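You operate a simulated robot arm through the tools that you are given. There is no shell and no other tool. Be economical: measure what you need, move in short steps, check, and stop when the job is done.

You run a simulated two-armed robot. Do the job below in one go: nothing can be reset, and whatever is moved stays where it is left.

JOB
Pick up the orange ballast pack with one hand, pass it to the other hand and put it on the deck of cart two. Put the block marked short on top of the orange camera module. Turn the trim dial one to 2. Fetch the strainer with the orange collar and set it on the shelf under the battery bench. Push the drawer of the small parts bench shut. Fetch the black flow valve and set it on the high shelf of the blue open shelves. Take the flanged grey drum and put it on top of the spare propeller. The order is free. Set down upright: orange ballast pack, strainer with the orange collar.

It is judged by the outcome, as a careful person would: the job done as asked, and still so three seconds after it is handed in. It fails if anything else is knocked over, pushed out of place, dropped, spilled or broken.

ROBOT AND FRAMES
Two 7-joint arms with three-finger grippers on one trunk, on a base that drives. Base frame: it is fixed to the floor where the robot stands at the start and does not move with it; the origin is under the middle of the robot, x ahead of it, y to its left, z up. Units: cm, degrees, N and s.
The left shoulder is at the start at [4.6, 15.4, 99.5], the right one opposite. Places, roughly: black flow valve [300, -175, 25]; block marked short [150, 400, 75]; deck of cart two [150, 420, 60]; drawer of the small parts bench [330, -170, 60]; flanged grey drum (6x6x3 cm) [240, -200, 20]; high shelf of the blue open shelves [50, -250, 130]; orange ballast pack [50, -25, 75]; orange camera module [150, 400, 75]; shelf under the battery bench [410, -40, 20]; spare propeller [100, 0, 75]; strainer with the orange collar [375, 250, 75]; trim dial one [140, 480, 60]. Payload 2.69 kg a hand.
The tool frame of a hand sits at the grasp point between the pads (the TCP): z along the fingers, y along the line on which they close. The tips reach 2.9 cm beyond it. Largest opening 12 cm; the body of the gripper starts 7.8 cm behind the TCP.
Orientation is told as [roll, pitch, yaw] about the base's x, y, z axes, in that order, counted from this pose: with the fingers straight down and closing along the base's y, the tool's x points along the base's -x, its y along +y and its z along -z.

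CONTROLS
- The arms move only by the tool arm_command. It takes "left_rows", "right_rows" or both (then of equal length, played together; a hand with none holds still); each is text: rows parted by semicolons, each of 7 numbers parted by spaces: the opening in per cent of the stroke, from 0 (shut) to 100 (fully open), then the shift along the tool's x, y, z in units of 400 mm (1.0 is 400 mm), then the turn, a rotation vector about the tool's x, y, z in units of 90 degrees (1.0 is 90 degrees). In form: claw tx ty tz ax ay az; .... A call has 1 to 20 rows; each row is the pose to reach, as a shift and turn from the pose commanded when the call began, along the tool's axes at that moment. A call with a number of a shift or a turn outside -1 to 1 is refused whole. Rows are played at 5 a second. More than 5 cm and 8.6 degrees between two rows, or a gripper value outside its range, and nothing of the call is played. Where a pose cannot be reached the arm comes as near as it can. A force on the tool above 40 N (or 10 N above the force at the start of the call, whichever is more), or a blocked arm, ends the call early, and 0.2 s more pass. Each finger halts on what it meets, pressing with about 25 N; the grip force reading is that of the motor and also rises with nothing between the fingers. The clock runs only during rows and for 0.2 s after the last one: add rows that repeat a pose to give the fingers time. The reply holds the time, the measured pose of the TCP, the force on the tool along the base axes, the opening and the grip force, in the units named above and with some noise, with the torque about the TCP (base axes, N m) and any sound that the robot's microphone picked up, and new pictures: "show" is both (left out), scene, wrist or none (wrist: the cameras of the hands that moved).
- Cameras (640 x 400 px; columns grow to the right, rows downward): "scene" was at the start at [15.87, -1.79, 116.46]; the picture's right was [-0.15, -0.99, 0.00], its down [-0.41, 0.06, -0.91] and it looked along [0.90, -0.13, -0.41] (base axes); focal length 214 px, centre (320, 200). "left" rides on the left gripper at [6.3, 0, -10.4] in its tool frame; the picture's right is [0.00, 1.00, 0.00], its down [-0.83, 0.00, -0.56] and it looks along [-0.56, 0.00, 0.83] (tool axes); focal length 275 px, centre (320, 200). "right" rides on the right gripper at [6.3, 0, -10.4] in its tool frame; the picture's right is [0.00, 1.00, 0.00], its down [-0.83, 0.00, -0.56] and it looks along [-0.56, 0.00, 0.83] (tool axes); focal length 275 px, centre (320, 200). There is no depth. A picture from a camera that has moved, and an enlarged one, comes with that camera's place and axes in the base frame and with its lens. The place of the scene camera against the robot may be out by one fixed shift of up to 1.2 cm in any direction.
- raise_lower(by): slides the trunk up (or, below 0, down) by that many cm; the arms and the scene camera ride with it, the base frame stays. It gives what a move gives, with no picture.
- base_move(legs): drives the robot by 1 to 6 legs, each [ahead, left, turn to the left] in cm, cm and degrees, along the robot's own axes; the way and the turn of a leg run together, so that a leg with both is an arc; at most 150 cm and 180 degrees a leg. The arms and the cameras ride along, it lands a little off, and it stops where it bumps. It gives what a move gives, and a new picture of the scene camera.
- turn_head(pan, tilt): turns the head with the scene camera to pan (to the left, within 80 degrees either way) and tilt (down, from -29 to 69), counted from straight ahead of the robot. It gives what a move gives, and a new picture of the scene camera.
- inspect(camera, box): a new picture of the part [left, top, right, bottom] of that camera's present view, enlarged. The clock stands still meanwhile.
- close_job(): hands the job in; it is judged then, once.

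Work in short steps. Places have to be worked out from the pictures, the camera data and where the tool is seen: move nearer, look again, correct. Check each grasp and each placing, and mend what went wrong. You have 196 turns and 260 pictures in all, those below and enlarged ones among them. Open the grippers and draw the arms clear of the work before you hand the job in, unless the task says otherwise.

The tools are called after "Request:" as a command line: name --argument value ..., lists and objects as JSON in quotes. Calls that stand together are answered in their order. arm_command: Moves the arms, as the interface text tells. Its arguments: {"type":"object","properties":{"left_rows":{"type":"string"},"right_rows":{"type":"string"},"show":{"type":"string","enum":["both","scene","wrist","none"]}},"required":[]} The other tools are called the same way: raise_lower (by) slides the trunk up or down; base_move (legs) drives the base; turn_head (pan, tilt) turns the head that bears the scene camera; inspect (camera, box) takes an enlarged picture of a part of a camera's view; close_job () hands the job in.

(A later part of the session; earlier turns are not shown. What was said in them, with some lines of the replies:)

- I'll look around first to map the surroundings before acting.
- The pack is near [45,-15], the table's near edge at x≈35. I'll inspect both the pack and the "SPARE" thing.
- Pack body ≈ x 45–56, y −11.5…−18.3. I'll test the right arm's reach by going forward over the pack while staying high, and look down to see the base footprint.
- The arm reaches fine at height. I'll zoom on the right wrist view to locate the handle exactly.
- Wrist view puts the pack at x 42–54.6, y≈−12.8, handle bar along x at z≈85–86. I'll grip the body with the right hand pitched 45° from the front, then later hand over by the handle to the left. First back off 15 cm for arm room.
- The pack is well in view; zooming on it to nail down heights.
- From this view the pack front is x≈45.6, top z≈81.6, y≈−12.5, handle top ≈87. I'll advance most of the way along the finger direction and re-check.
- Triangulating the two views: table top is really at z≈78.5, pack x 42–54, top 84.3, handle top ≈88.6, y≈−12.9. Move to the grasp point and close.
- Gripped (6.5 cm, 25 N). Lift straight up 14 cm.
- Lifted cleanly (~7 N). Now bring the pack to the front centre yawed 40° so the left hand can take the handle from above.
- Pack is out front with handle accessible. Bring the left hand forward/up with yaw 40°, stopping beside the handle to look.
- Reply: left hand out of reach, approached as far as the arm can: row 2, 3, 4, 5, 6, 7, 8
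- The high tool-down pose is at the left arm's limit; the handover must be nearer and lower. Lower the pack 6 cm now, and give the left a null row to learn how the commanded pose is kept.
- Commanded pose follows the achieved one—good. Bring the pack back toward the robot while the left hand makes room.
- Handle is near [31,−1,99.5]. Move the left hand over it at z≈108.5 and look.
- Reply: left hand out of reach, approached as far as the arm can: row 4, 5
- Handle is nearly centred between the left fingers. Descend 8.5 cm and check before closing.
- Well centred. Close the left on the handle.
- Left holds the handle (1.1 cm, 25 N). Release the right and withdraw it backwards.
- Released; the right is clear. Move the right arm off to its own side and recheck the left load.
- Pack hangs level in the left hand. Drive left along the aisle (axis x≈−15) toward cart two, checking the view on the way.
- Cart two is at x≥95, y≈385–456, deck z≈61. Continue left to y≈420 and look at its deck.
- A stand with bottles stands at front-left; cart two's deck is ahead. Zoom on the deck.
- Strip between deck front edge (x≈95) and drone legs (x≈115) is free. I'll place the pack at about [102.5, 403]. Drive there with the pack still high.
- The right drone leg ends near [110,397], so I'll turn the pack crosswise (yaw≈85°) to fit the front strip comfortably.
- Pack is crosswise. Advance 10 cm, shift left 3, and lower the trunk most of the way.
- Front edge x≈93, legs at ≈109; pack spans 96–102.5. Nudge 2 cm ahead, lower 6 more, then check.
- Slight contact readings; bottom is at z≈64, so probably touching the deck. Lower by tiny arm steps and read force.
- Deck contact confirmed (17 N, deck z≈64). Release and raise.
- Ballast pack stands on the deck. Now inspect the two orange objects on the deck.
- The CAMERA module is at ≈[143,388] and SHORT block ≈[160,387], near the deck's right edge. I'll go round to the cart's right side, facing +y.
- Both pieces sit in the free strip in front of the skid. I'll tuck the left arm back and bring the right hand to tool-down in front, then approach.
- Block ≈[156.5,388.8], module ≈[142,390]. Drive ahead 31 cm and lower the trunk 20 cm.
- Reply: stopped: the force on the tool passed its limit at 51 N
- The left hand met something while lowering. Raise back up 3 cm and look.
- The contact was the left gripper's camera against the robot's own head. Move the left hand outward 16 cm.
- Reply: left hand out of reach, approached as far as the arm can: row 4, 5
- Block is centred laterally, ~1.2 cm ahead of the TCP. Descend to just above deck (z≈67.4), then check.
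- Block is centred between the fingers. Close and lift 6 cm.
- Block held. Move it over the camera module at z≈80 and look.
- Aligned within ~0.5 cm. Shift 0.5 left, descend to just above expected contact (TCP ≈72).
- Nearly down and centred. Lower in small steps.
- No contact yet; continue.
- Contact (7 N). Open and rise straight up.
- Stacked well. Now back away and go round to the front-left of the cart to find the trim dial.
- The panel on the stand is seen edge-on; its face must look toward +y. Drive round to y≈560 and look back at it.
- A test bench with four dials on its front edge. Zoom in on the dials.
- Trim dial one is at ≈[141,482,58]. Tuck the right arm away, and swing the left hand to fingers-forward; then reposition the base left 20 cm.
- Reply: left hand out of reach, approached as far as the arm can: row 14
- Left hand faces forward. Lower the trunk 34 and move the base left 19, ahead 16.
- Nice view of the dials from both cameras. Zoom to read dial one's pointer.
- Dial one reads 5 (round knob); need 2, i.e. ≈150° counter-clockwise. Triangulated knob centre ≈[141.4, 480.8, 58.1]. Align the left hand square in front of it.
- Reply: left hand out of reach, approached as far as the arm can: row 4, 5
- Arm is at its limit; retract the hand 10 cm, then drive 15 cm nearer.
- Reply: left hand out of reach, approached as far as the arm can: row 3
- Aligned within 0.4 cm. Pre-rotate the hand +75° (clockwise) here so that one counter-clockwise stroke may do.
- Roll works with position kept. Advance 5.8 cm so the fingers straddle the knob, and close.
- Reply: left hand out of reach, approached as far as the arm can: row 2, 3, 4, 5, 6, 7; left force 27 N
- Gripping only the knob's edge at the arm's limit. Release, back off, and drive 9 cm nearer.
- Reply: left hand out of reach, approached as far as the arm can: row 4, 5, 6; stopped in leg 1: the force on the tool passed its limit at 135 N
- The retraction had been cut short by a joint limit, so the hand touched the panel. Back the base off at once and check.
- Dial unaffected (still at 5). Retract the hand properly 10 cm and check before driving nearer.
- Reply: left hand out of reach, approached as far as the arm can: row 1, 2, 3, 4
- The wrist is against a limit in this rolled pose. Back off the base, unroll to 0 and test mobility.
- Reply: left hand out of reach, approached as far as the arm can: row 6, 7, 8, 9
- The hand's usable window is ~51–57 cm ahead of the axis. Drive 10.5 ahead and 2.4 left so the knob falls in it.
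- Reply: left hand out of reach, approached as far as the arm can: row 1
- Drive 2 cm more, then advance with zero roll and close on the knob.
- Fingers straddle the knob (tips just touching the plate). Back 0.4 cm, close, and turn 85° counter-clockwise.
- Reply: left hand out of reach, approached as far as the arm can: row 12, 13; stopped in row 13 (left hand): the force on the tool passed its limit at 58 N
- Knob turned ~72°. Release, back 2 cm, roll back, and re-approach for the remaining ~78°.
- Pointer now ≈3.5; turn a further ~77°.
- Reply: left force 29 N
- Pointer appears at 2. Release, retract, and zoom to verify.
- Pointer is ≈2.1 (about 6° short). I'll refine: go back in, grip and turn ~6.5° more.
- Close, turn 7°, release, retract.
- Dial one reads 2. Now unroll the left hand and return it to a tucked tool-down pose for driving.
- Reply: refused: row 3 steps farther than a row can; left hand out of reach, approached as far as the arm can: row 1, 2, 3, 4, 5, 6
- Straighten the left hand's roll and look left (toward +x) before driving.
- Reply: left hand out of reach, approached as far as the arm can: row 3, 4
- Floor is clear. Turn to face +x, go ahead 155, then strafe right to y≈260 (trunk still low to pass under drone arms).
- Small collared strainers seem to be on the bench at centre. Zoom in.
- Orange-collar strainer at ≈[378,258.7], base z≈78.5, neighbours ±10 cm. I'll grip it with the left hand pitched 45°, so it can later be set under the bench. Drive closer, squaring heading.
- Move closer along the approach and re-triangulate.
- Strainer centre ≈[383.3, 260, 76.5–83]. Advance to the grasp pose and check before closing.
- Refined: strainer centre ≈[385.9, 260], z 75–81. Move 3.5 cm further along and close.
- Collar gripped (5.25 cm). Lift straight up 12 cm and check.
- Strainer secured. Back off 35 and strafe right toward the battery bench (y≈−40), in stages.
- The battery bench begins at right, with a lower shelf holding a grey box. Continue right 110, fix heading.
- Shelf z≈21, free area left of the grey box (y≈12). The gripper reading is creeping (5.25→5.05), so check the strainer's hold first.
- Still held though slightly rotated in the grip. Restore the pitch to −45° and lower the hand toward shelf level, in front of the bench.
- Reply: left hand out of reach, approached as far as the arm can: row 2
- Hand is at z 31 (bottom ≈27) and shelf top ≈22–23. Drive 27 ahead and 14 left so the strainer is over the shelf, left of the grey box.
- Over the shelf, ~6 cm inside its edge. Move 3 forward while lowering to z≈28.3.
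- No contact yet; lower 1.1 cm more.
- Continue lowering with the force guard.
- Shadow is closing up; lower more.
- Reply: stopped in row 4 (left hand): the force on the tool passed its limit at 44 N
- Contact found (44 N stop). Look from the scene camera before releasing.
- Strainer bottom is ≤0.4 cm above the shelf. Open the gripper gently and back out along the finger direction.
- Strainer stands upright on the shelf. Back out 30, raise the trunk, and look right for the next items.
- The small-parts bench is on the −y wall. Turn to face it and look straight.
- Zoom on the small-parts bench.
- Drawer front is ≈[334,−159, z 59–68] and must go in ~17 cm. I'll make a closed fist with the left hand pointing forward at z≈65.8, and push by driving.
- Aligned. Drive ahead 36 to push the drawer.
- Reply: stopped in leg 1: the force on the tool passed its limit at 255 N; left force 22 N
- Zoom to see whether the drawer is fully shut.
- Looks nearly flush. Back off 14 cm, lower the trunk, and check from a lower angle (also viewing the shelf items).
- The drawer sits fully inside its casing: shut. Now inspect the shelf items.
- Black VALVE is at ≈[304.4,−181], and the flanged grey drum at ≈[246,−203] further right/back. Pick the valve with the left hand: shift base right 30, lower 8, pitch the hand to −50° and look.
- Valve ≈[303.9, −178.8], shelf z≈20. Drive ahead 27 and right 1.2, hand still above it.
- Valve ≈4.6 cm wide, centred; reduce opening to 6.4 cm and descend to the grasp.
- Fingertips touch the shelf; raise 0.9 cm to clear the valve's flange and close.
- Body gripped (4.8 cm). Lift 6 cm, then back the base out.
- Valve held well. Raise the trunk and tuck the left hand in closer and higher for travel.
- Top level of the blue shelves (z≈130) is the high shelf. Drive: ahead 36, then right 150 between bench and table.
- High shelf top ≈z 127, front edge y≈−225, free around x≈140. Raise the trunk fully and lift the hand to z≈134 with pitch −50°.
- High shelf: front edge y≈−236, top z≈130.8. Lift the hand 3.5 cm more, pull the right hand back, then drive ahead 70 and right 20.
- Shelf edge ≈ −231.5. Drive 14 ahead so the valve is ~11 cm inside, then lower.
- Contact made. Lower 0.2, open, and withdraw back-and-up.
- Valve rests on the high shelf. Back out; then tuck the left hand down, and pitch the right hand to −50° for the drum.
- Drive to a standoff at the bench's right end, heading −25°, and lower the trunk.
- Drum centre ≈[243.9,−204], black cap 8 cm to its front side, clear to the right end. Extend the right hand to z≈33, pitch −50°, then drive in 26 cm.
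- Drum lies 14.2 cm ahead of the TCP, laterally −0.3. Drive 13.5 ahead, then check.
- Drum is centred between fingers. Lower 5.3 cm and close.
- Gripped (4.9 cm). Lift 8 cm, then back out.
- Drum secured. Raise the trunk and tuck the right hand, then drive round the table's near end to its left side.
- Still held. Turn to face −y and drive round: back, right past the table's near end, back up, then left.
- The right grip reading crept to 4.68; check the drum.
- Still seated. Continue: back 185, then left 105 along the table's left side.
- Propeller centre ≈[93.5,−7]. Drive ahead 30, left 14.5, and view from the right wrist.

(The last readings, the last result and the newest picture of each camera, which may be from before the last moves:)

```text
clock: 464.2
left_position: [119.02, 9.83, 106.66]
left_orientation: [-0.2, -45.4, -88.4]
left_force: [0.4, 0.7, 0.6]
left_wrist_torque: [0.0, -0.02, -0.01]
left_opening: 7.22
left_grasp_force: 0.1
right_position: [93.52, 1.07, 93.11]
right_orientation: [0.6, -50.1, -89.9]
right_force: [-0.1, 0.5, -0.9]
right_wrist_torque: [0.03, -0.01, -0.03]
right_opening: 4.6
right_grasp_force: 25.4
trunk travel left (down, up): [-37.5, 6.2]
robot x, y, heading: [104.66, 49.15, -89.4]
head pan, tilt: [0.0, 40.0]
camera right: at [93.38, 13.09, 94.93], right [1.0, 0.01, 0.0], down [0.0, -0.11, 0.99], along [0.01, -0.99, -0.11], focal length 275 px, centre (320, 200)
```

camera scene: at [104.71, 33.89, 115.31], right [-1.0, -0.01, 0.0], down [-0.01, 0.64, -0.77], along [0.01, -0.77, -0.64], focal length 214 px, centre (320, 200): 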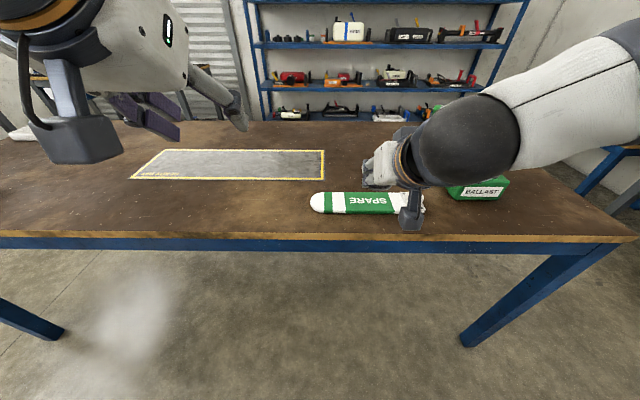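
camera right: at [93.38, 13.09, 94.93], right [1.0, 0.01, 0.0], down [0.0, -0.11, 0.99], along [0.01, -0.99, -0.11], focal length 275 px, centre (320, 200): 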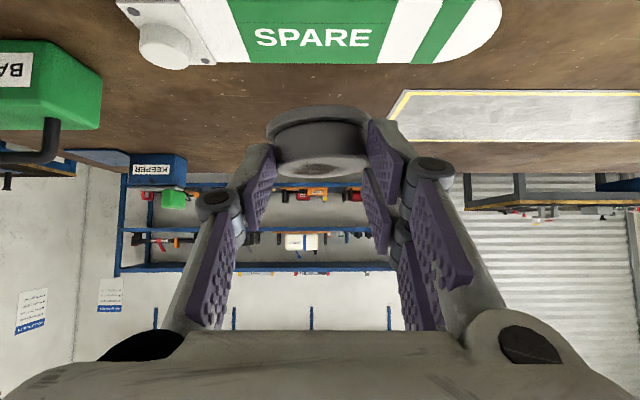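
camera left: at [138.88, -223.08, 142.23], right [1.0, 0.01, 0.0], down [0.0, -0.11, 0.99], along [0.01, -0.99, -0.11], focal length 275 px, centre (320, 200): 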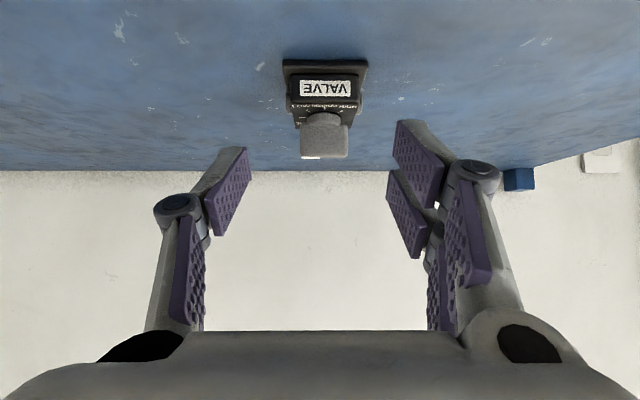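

Propeller label centred at x≈92.8, y centre ≈−6…−8. Move forward 7.5 and down 5.5, then look again.

Request:
arm_command --right_rows "0 -0.06 -0.005 0.07 0 0 0;0 -0.12 -0.01 0.143 0 0 0;0 -0.07 -0.012 0.19 0 0 0;0 -0.015 -0.015 0.231 0 0 0;0 -0.015 -0.015 0.231 0 0 0" --show "both"

Request:
inspect --camera "scene" --box '[300, 160, 440, 240]'

```text
clock: 465.4
left_position: [118.99, 9.85, 106.6]
left_orientation: [-0.1, -45.5, -88.5]
left_force: [0.3, -0.2, 0.0]
left_wrist_torque: [-0.01, 0.04, 0.01]
left_opening: 7.19
left_grasp_force: 0.0
right_position: [93.03, -6.4, 87.51]
right_orientation: [0.6, -50.0, -90.0]
right_force: [0.5, -0.5, -0.5]
right_wrist_torque: [0.02, -0.02, 0.02]
right_opening: 4.58
right_grasp_force: 25.4
trunk travel left (down, up): [-37.5, 6.2]
robot x, y, heading: [104.67, 49.31, -89.0]
head pan, tilt: [0.0, 40.0]
camera scene: at [104.68, 33.96, 115.32], right [-1.0, -0.01, 0.0], down [-0.01, 0.64, -0.77], along [0.01, -0.77, -0.64], focal length 214 px, centre (320, 200)
camera right: at [92.86, 5.63, 89.39], right [1.0, 0.01, 0.0], down [0.0, -0.11, 0.99], along [0.01, -0.99, -0.11], focal length 275 px, centre (320, 200)
```

scene: 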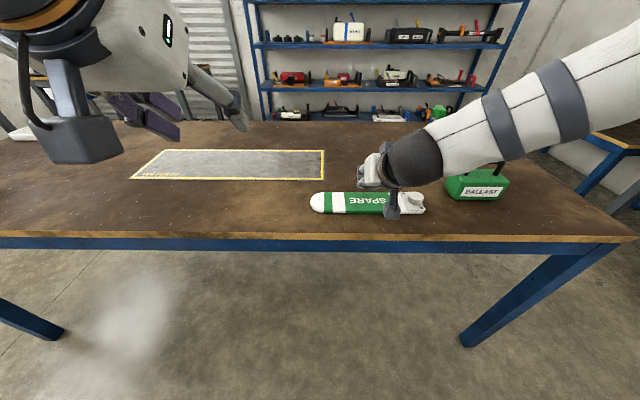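
right: 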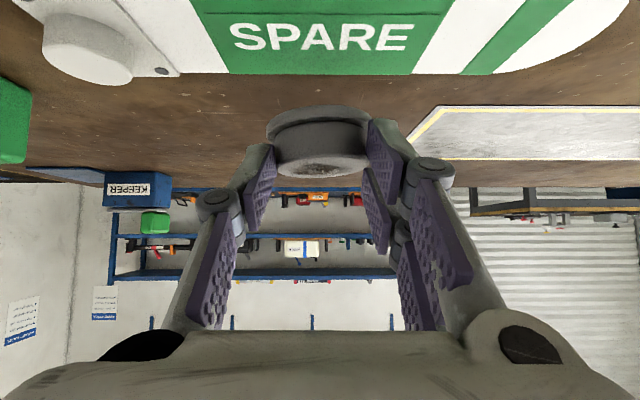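

```text
4.57 times, centred on (370, 200) of scene
camera zoom: at [104.68, 33.96, 115.32], right [-1.0, -0.01, 0.0], down [-0.01, 0.64, -0.77], along [0.01, -0.77, -0.64], focal length 980 px, centre (91, 200)
```

zoom: 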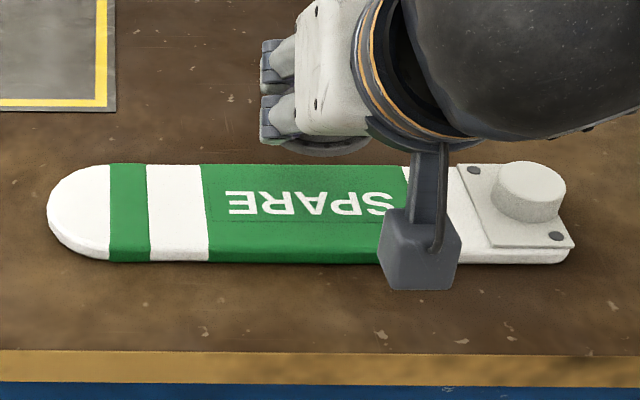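

Drum centre is ≈1.8 cm beyond the propeller's centreline (y≈−5.9). Shift back 1.8 and lower 2.8.

Request:
arm_command --right_rows "0 0.029 0 -0.0345 0 0 0;0 0.055 0 -0.01 0 0 0;0 0.083 0 0.01 0 0 0;0 0.083 0 0.01 0 0 0" --show "none"

Request:
inspect --camera "scene" --box '[300, 160, 440, 240]'

Request:
inspect --camera "right" --box '[160, 0, 480, 200]'

```text
clock: 466.4
left_position: [118.85, 9.88, 106.65]
left_orientation: [-0.2, -45.3, -88.6]
left_force: [-0.8, 0.1, 1.0]
left_wrist_torque: [-0.01, -0.01, 0.03]
left_opening: 7.22
left_grasp_force: 0.0
right_position: [92.99, -4.48, 84.69]
right_orientation: [0.5, -50.0, -90.0]
right_force: [-0.4, -0.8, -0.3]
right_wrist_torque: [0.01, -0.01, -0.03]
right_opening: 4.58
right_grasp_force: 24.3
trunk travel left (down, up): [-37.5, 6.2]
robot x, y, heading: [104.62, 49.47, -89.4]
head pan, tilt: [0.0, 40.0]
```

```text
4.57 times, centred on (370, 200) of scene
camera zoom: at [104.68, 33.94, 115.32], right [-1.0, -0.01, 0.0], down [-0.01, 0.64, -0.77], along [0.01, -0.77, -0.64], focal length 980 px, centre (91, 200)
```

zoom: 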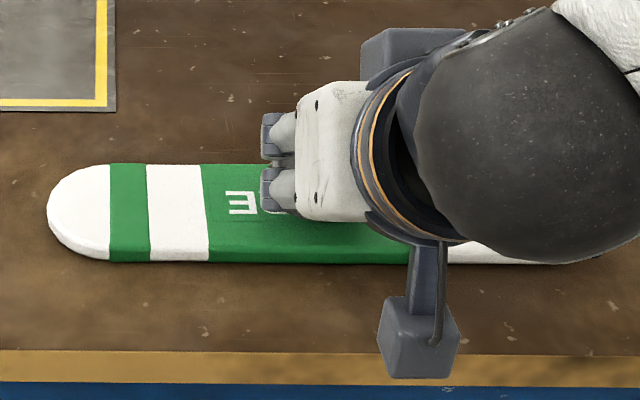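

```text
2.00 times, centred on (320, 100) of right
camera zoom: at [92.76, 7.56, 86.55], right [1.0, 0.01, 0.0], down [0.0, -0.11, 0.99], along [0.01, -0.99, -0.11], focal length 551 px, centre (320, 400)
```

zoom: 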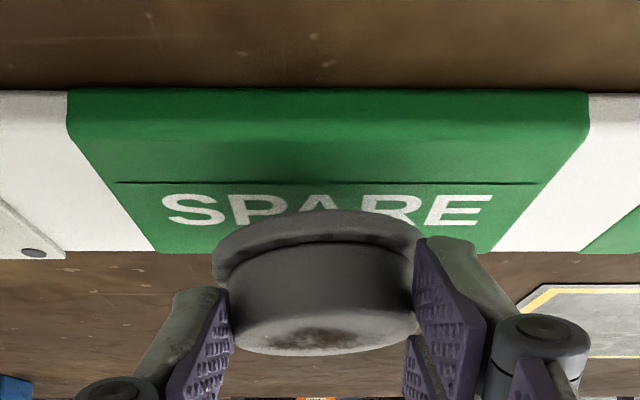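

Better triangulation: propeller top z≈79.4, y from −3.7 to −11.1 (centre −7.4). Move forward 1.8 and down 1.6.

Request:
arm_command --right_rows "0 -0.029 0 0.0345 0 0 0;0 -0.01 0 0.05 0 0 0;0 0.0026 0 0.061 0 0 0;0 0.0026 0 0.061 0 0 0" --show "none"

Request:
inspect --camera "right" --box '[160, 0, 480, 200]'

```text
clock: 467.4
left_position: [118.99, 9.9, 106.65]
left_orientation: [-0.3, -45.5, -88.5]
left_force: [-0.4, -0.7, 0.1]
left_wrist_torque: [0.01, -0.01, 0.0]
left_opening: 7.2
left_grasp_force: 0.1
right_position: [93.0, -6.37, 83.19]
right_orientation: [0.5, -50.1, -90.1]
right_force: [0.2, -0.6, 4.6]
right_wrist_torque: [-0.16, -0.21, 0.01]
right_opening: 4.6
right_grasp_force: 25.1
trunk travel left (down, up): [-37.5, 6.2]
robot x, y, heading: [104.74, 49.49, -89.2]
head pan, tilt: [0.0, 40.0]
```

```text
2.00 times, centred on (320, 100) of right
camera zoom: at [92.93, 5.73, 85.03], right [1.0, 0.01, 0.0], down [0.0, -0.11, 0.99], along [0.01, -0.99, -0.11], focal length 551 px, centre (320, 400)
```

zoom: 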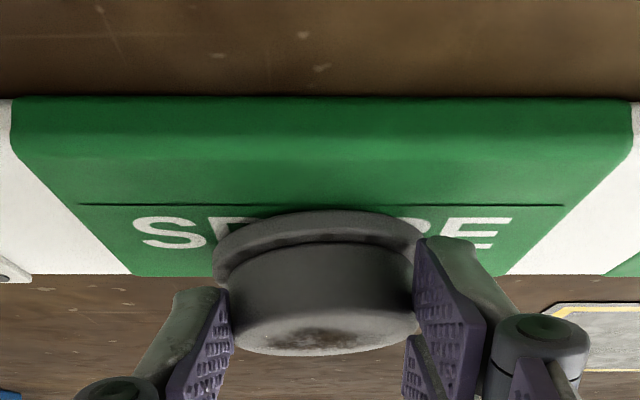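

Contact beginning (4.6 N), drum centred at y≈−7.4. Lower a further 0.4 cm gently.

Request:
arm_command --right_rows "0 0.004 0 0.003 0 0 0;0 0.008 0 0.0065 0 0 0;0 0.008 0 0.0065 0 0 0" --show "none"

```text
clock: 468.2
left_position: [118.94, 10.01, 106.69]
left_orientation: [-0.3, -45.5, -88.6]
left_force: [0.3, 0.6, 0.6]
left_wrist_torque: [0.01, -0.02, 0.01]
left_opening: 7.21
left_grasp_force: 0.1
right_position: [92.99, -6.39, 82.93]
right_orientation: [0.5, -50.3, -90.0]
right_force: [-3.1, 2.5, 17.7]
right_wrist_torque: [-0.24, -0.43, 0.02]
right_opening: 4.55
right_grasp_force: 25.1
trunk travel left (down, up): [-37.5, 6.2]
robot x, y, heading: [104.59, 48.9, -89.3]
head pan, tilt: [0.0, 40.0]
```

Firm contact (18 N). Open gently and retreat along the finger direction.

Request:
arm_command --right_rows "42 0 0 0 0 0 0;48 0 0 0 0 0 0;54 0 0 0 0 0 0;58 0 0 0 0 0 0;58 0 0 -0.02 0 0 0;58 0 0 -0.1 0 0 0;58 0 0 -0.2 0 0 0;58 0 0 -0.2 0 0 0" --show "wrist"

```text
clock: 470.0
left_position: [118.91, 9.63, 106.61]
left_orientation: [-0.3, -45.4, -88.5]
left_force: [-0.3, -0.1, 0.3]
left_wrist_torque: [0.01, 0.0, 0.04]
left_opening: 7.18
left_grasp_force: 0.1
right_position: [92.83, -0.22, 87.93]
right_orientation: [0.7, -50.0, -90.0]
right_force: [0.3, -0.5, 0.9]
right_wrist_torque: [0.0, -0.01, -0.01]
right_opening: 6.98
right_grasp_force: 0.1
trunk travel left (down, up): [-37.5, 6.2]
robot x, y, heading: [104.64, 49.13, -89.3]
head pan, tilt: [0.0, 40.0]
camera right: at [92.7, 11.8, 89.77], right [1.0, 0.01, 0.0], down [0.0, -0.11, 0.99], along [0.01, -0.99, -0.11], focal length 275 px, centre (320, 200)
```

right: 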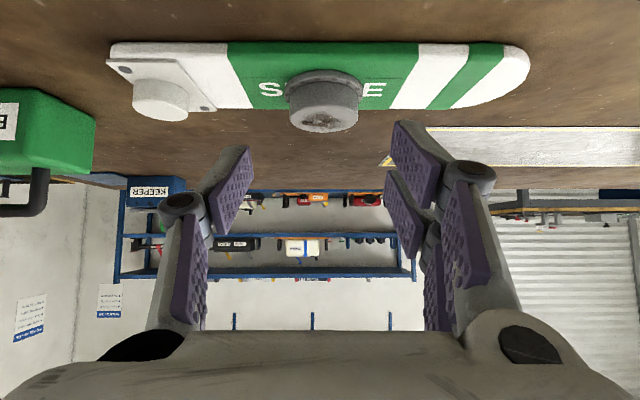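

Drum rests on the propeller. Back the base away 45 cm and verify with the scene camera.

Request:
base_move --legs '[[-35, 0, 0]]'

Request:
inspect --camera "scene" --box '[260, 120, 420, 200]'

```text
clock: 472.2
left_position: [118.8, 44.54, 106.72]
left_orientation: [-0.2, -45.4, -88.0]
left_force: [-0.5, 0.1, 0.3]
left_wrist_torque: [0.03, -0.02, -0.04]
left_opening: 7.21
left_grasp_force: 0.0
right_position: [92.66, 34.32, 87.95]
right_orientation: [0.6, -50.1, -89.6]
right_force: [-0.2, 0.5, 0.3]
right_wrist_torque: [0.0, -0.02, 0.05]
right_opening: 6.96
right_grasp_force: 0.0
trunk travel left (down, up): [-37.5, 6.2]
robot x, y, heading: [104.05, 83.88, -89.2]
head pan, tilt: [0.0, 40.0]
camera scene: at [104.23, 68.64, 115.32], right [-1.0, -0.02, 0.0], down [-0.01, 0.64, -0.77], along [0.01, -0.77, -0.64], focal length 214 px, centre (320, 200)
```

scene: 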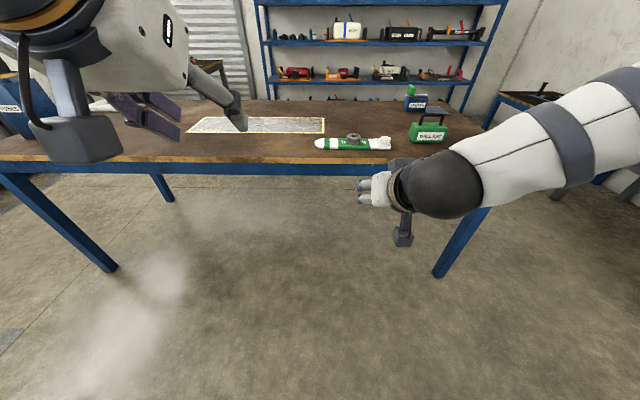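

```text
4.00 times, centred on (340, 160) of scene
camera zoom: at [104.23, 68.64, 115.32], right [-1.0, -0.02, 0.0], down [-0.01, 0.64, -0.77], along [0.01, -0.77, -0.64], focal length 858 px, centre (240, 360)
```

zoom: 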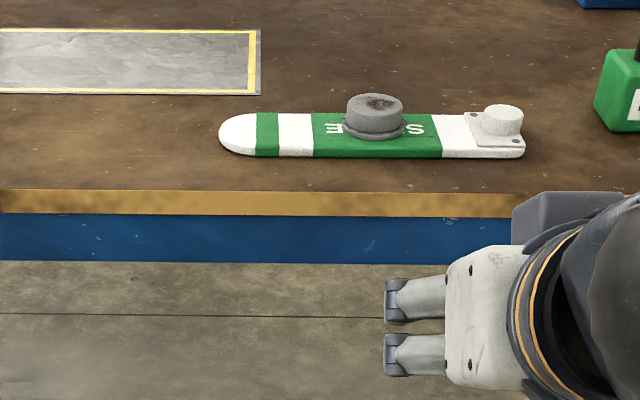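

All seven tasks are in place: the drum lies flat on the propeller, the grippers are open and the arms are clear. Handing in.

Request:
close_job

```text
The job is handed in.
```

I completed all seven tasks and handed the job in. The drum, trim dial and drawer were checked by camera after the arms had backed away; the other four in the views right after release.

- **Orange ballast pack:** picked up with the right hand, passed to the left, and standing upright on the deck of cart two.
- **Block marked short:** on top of the orange camera module.
- **Trim dial one:** reads 2. The first turn stopped at about 2.1, so I went back and corrected it.
- **Strainer with the orange collar:** standing upright on the shelf under the battery bench.
- **Drawer of the small parts bench:** pushed fully shut.
- **Black flow valve:** on the high shelf of the blue open shelves.
- **Flanged grey drum:** flat on top of the spare propeller.

Two contacts were harder than I intended. While approaching the dial, the hand touched the test bench's front panel at about 135 N. The drawer push ended with a spike of about 255 N. In the pictures taken afterwards nothing had moved or been damaged in either place.
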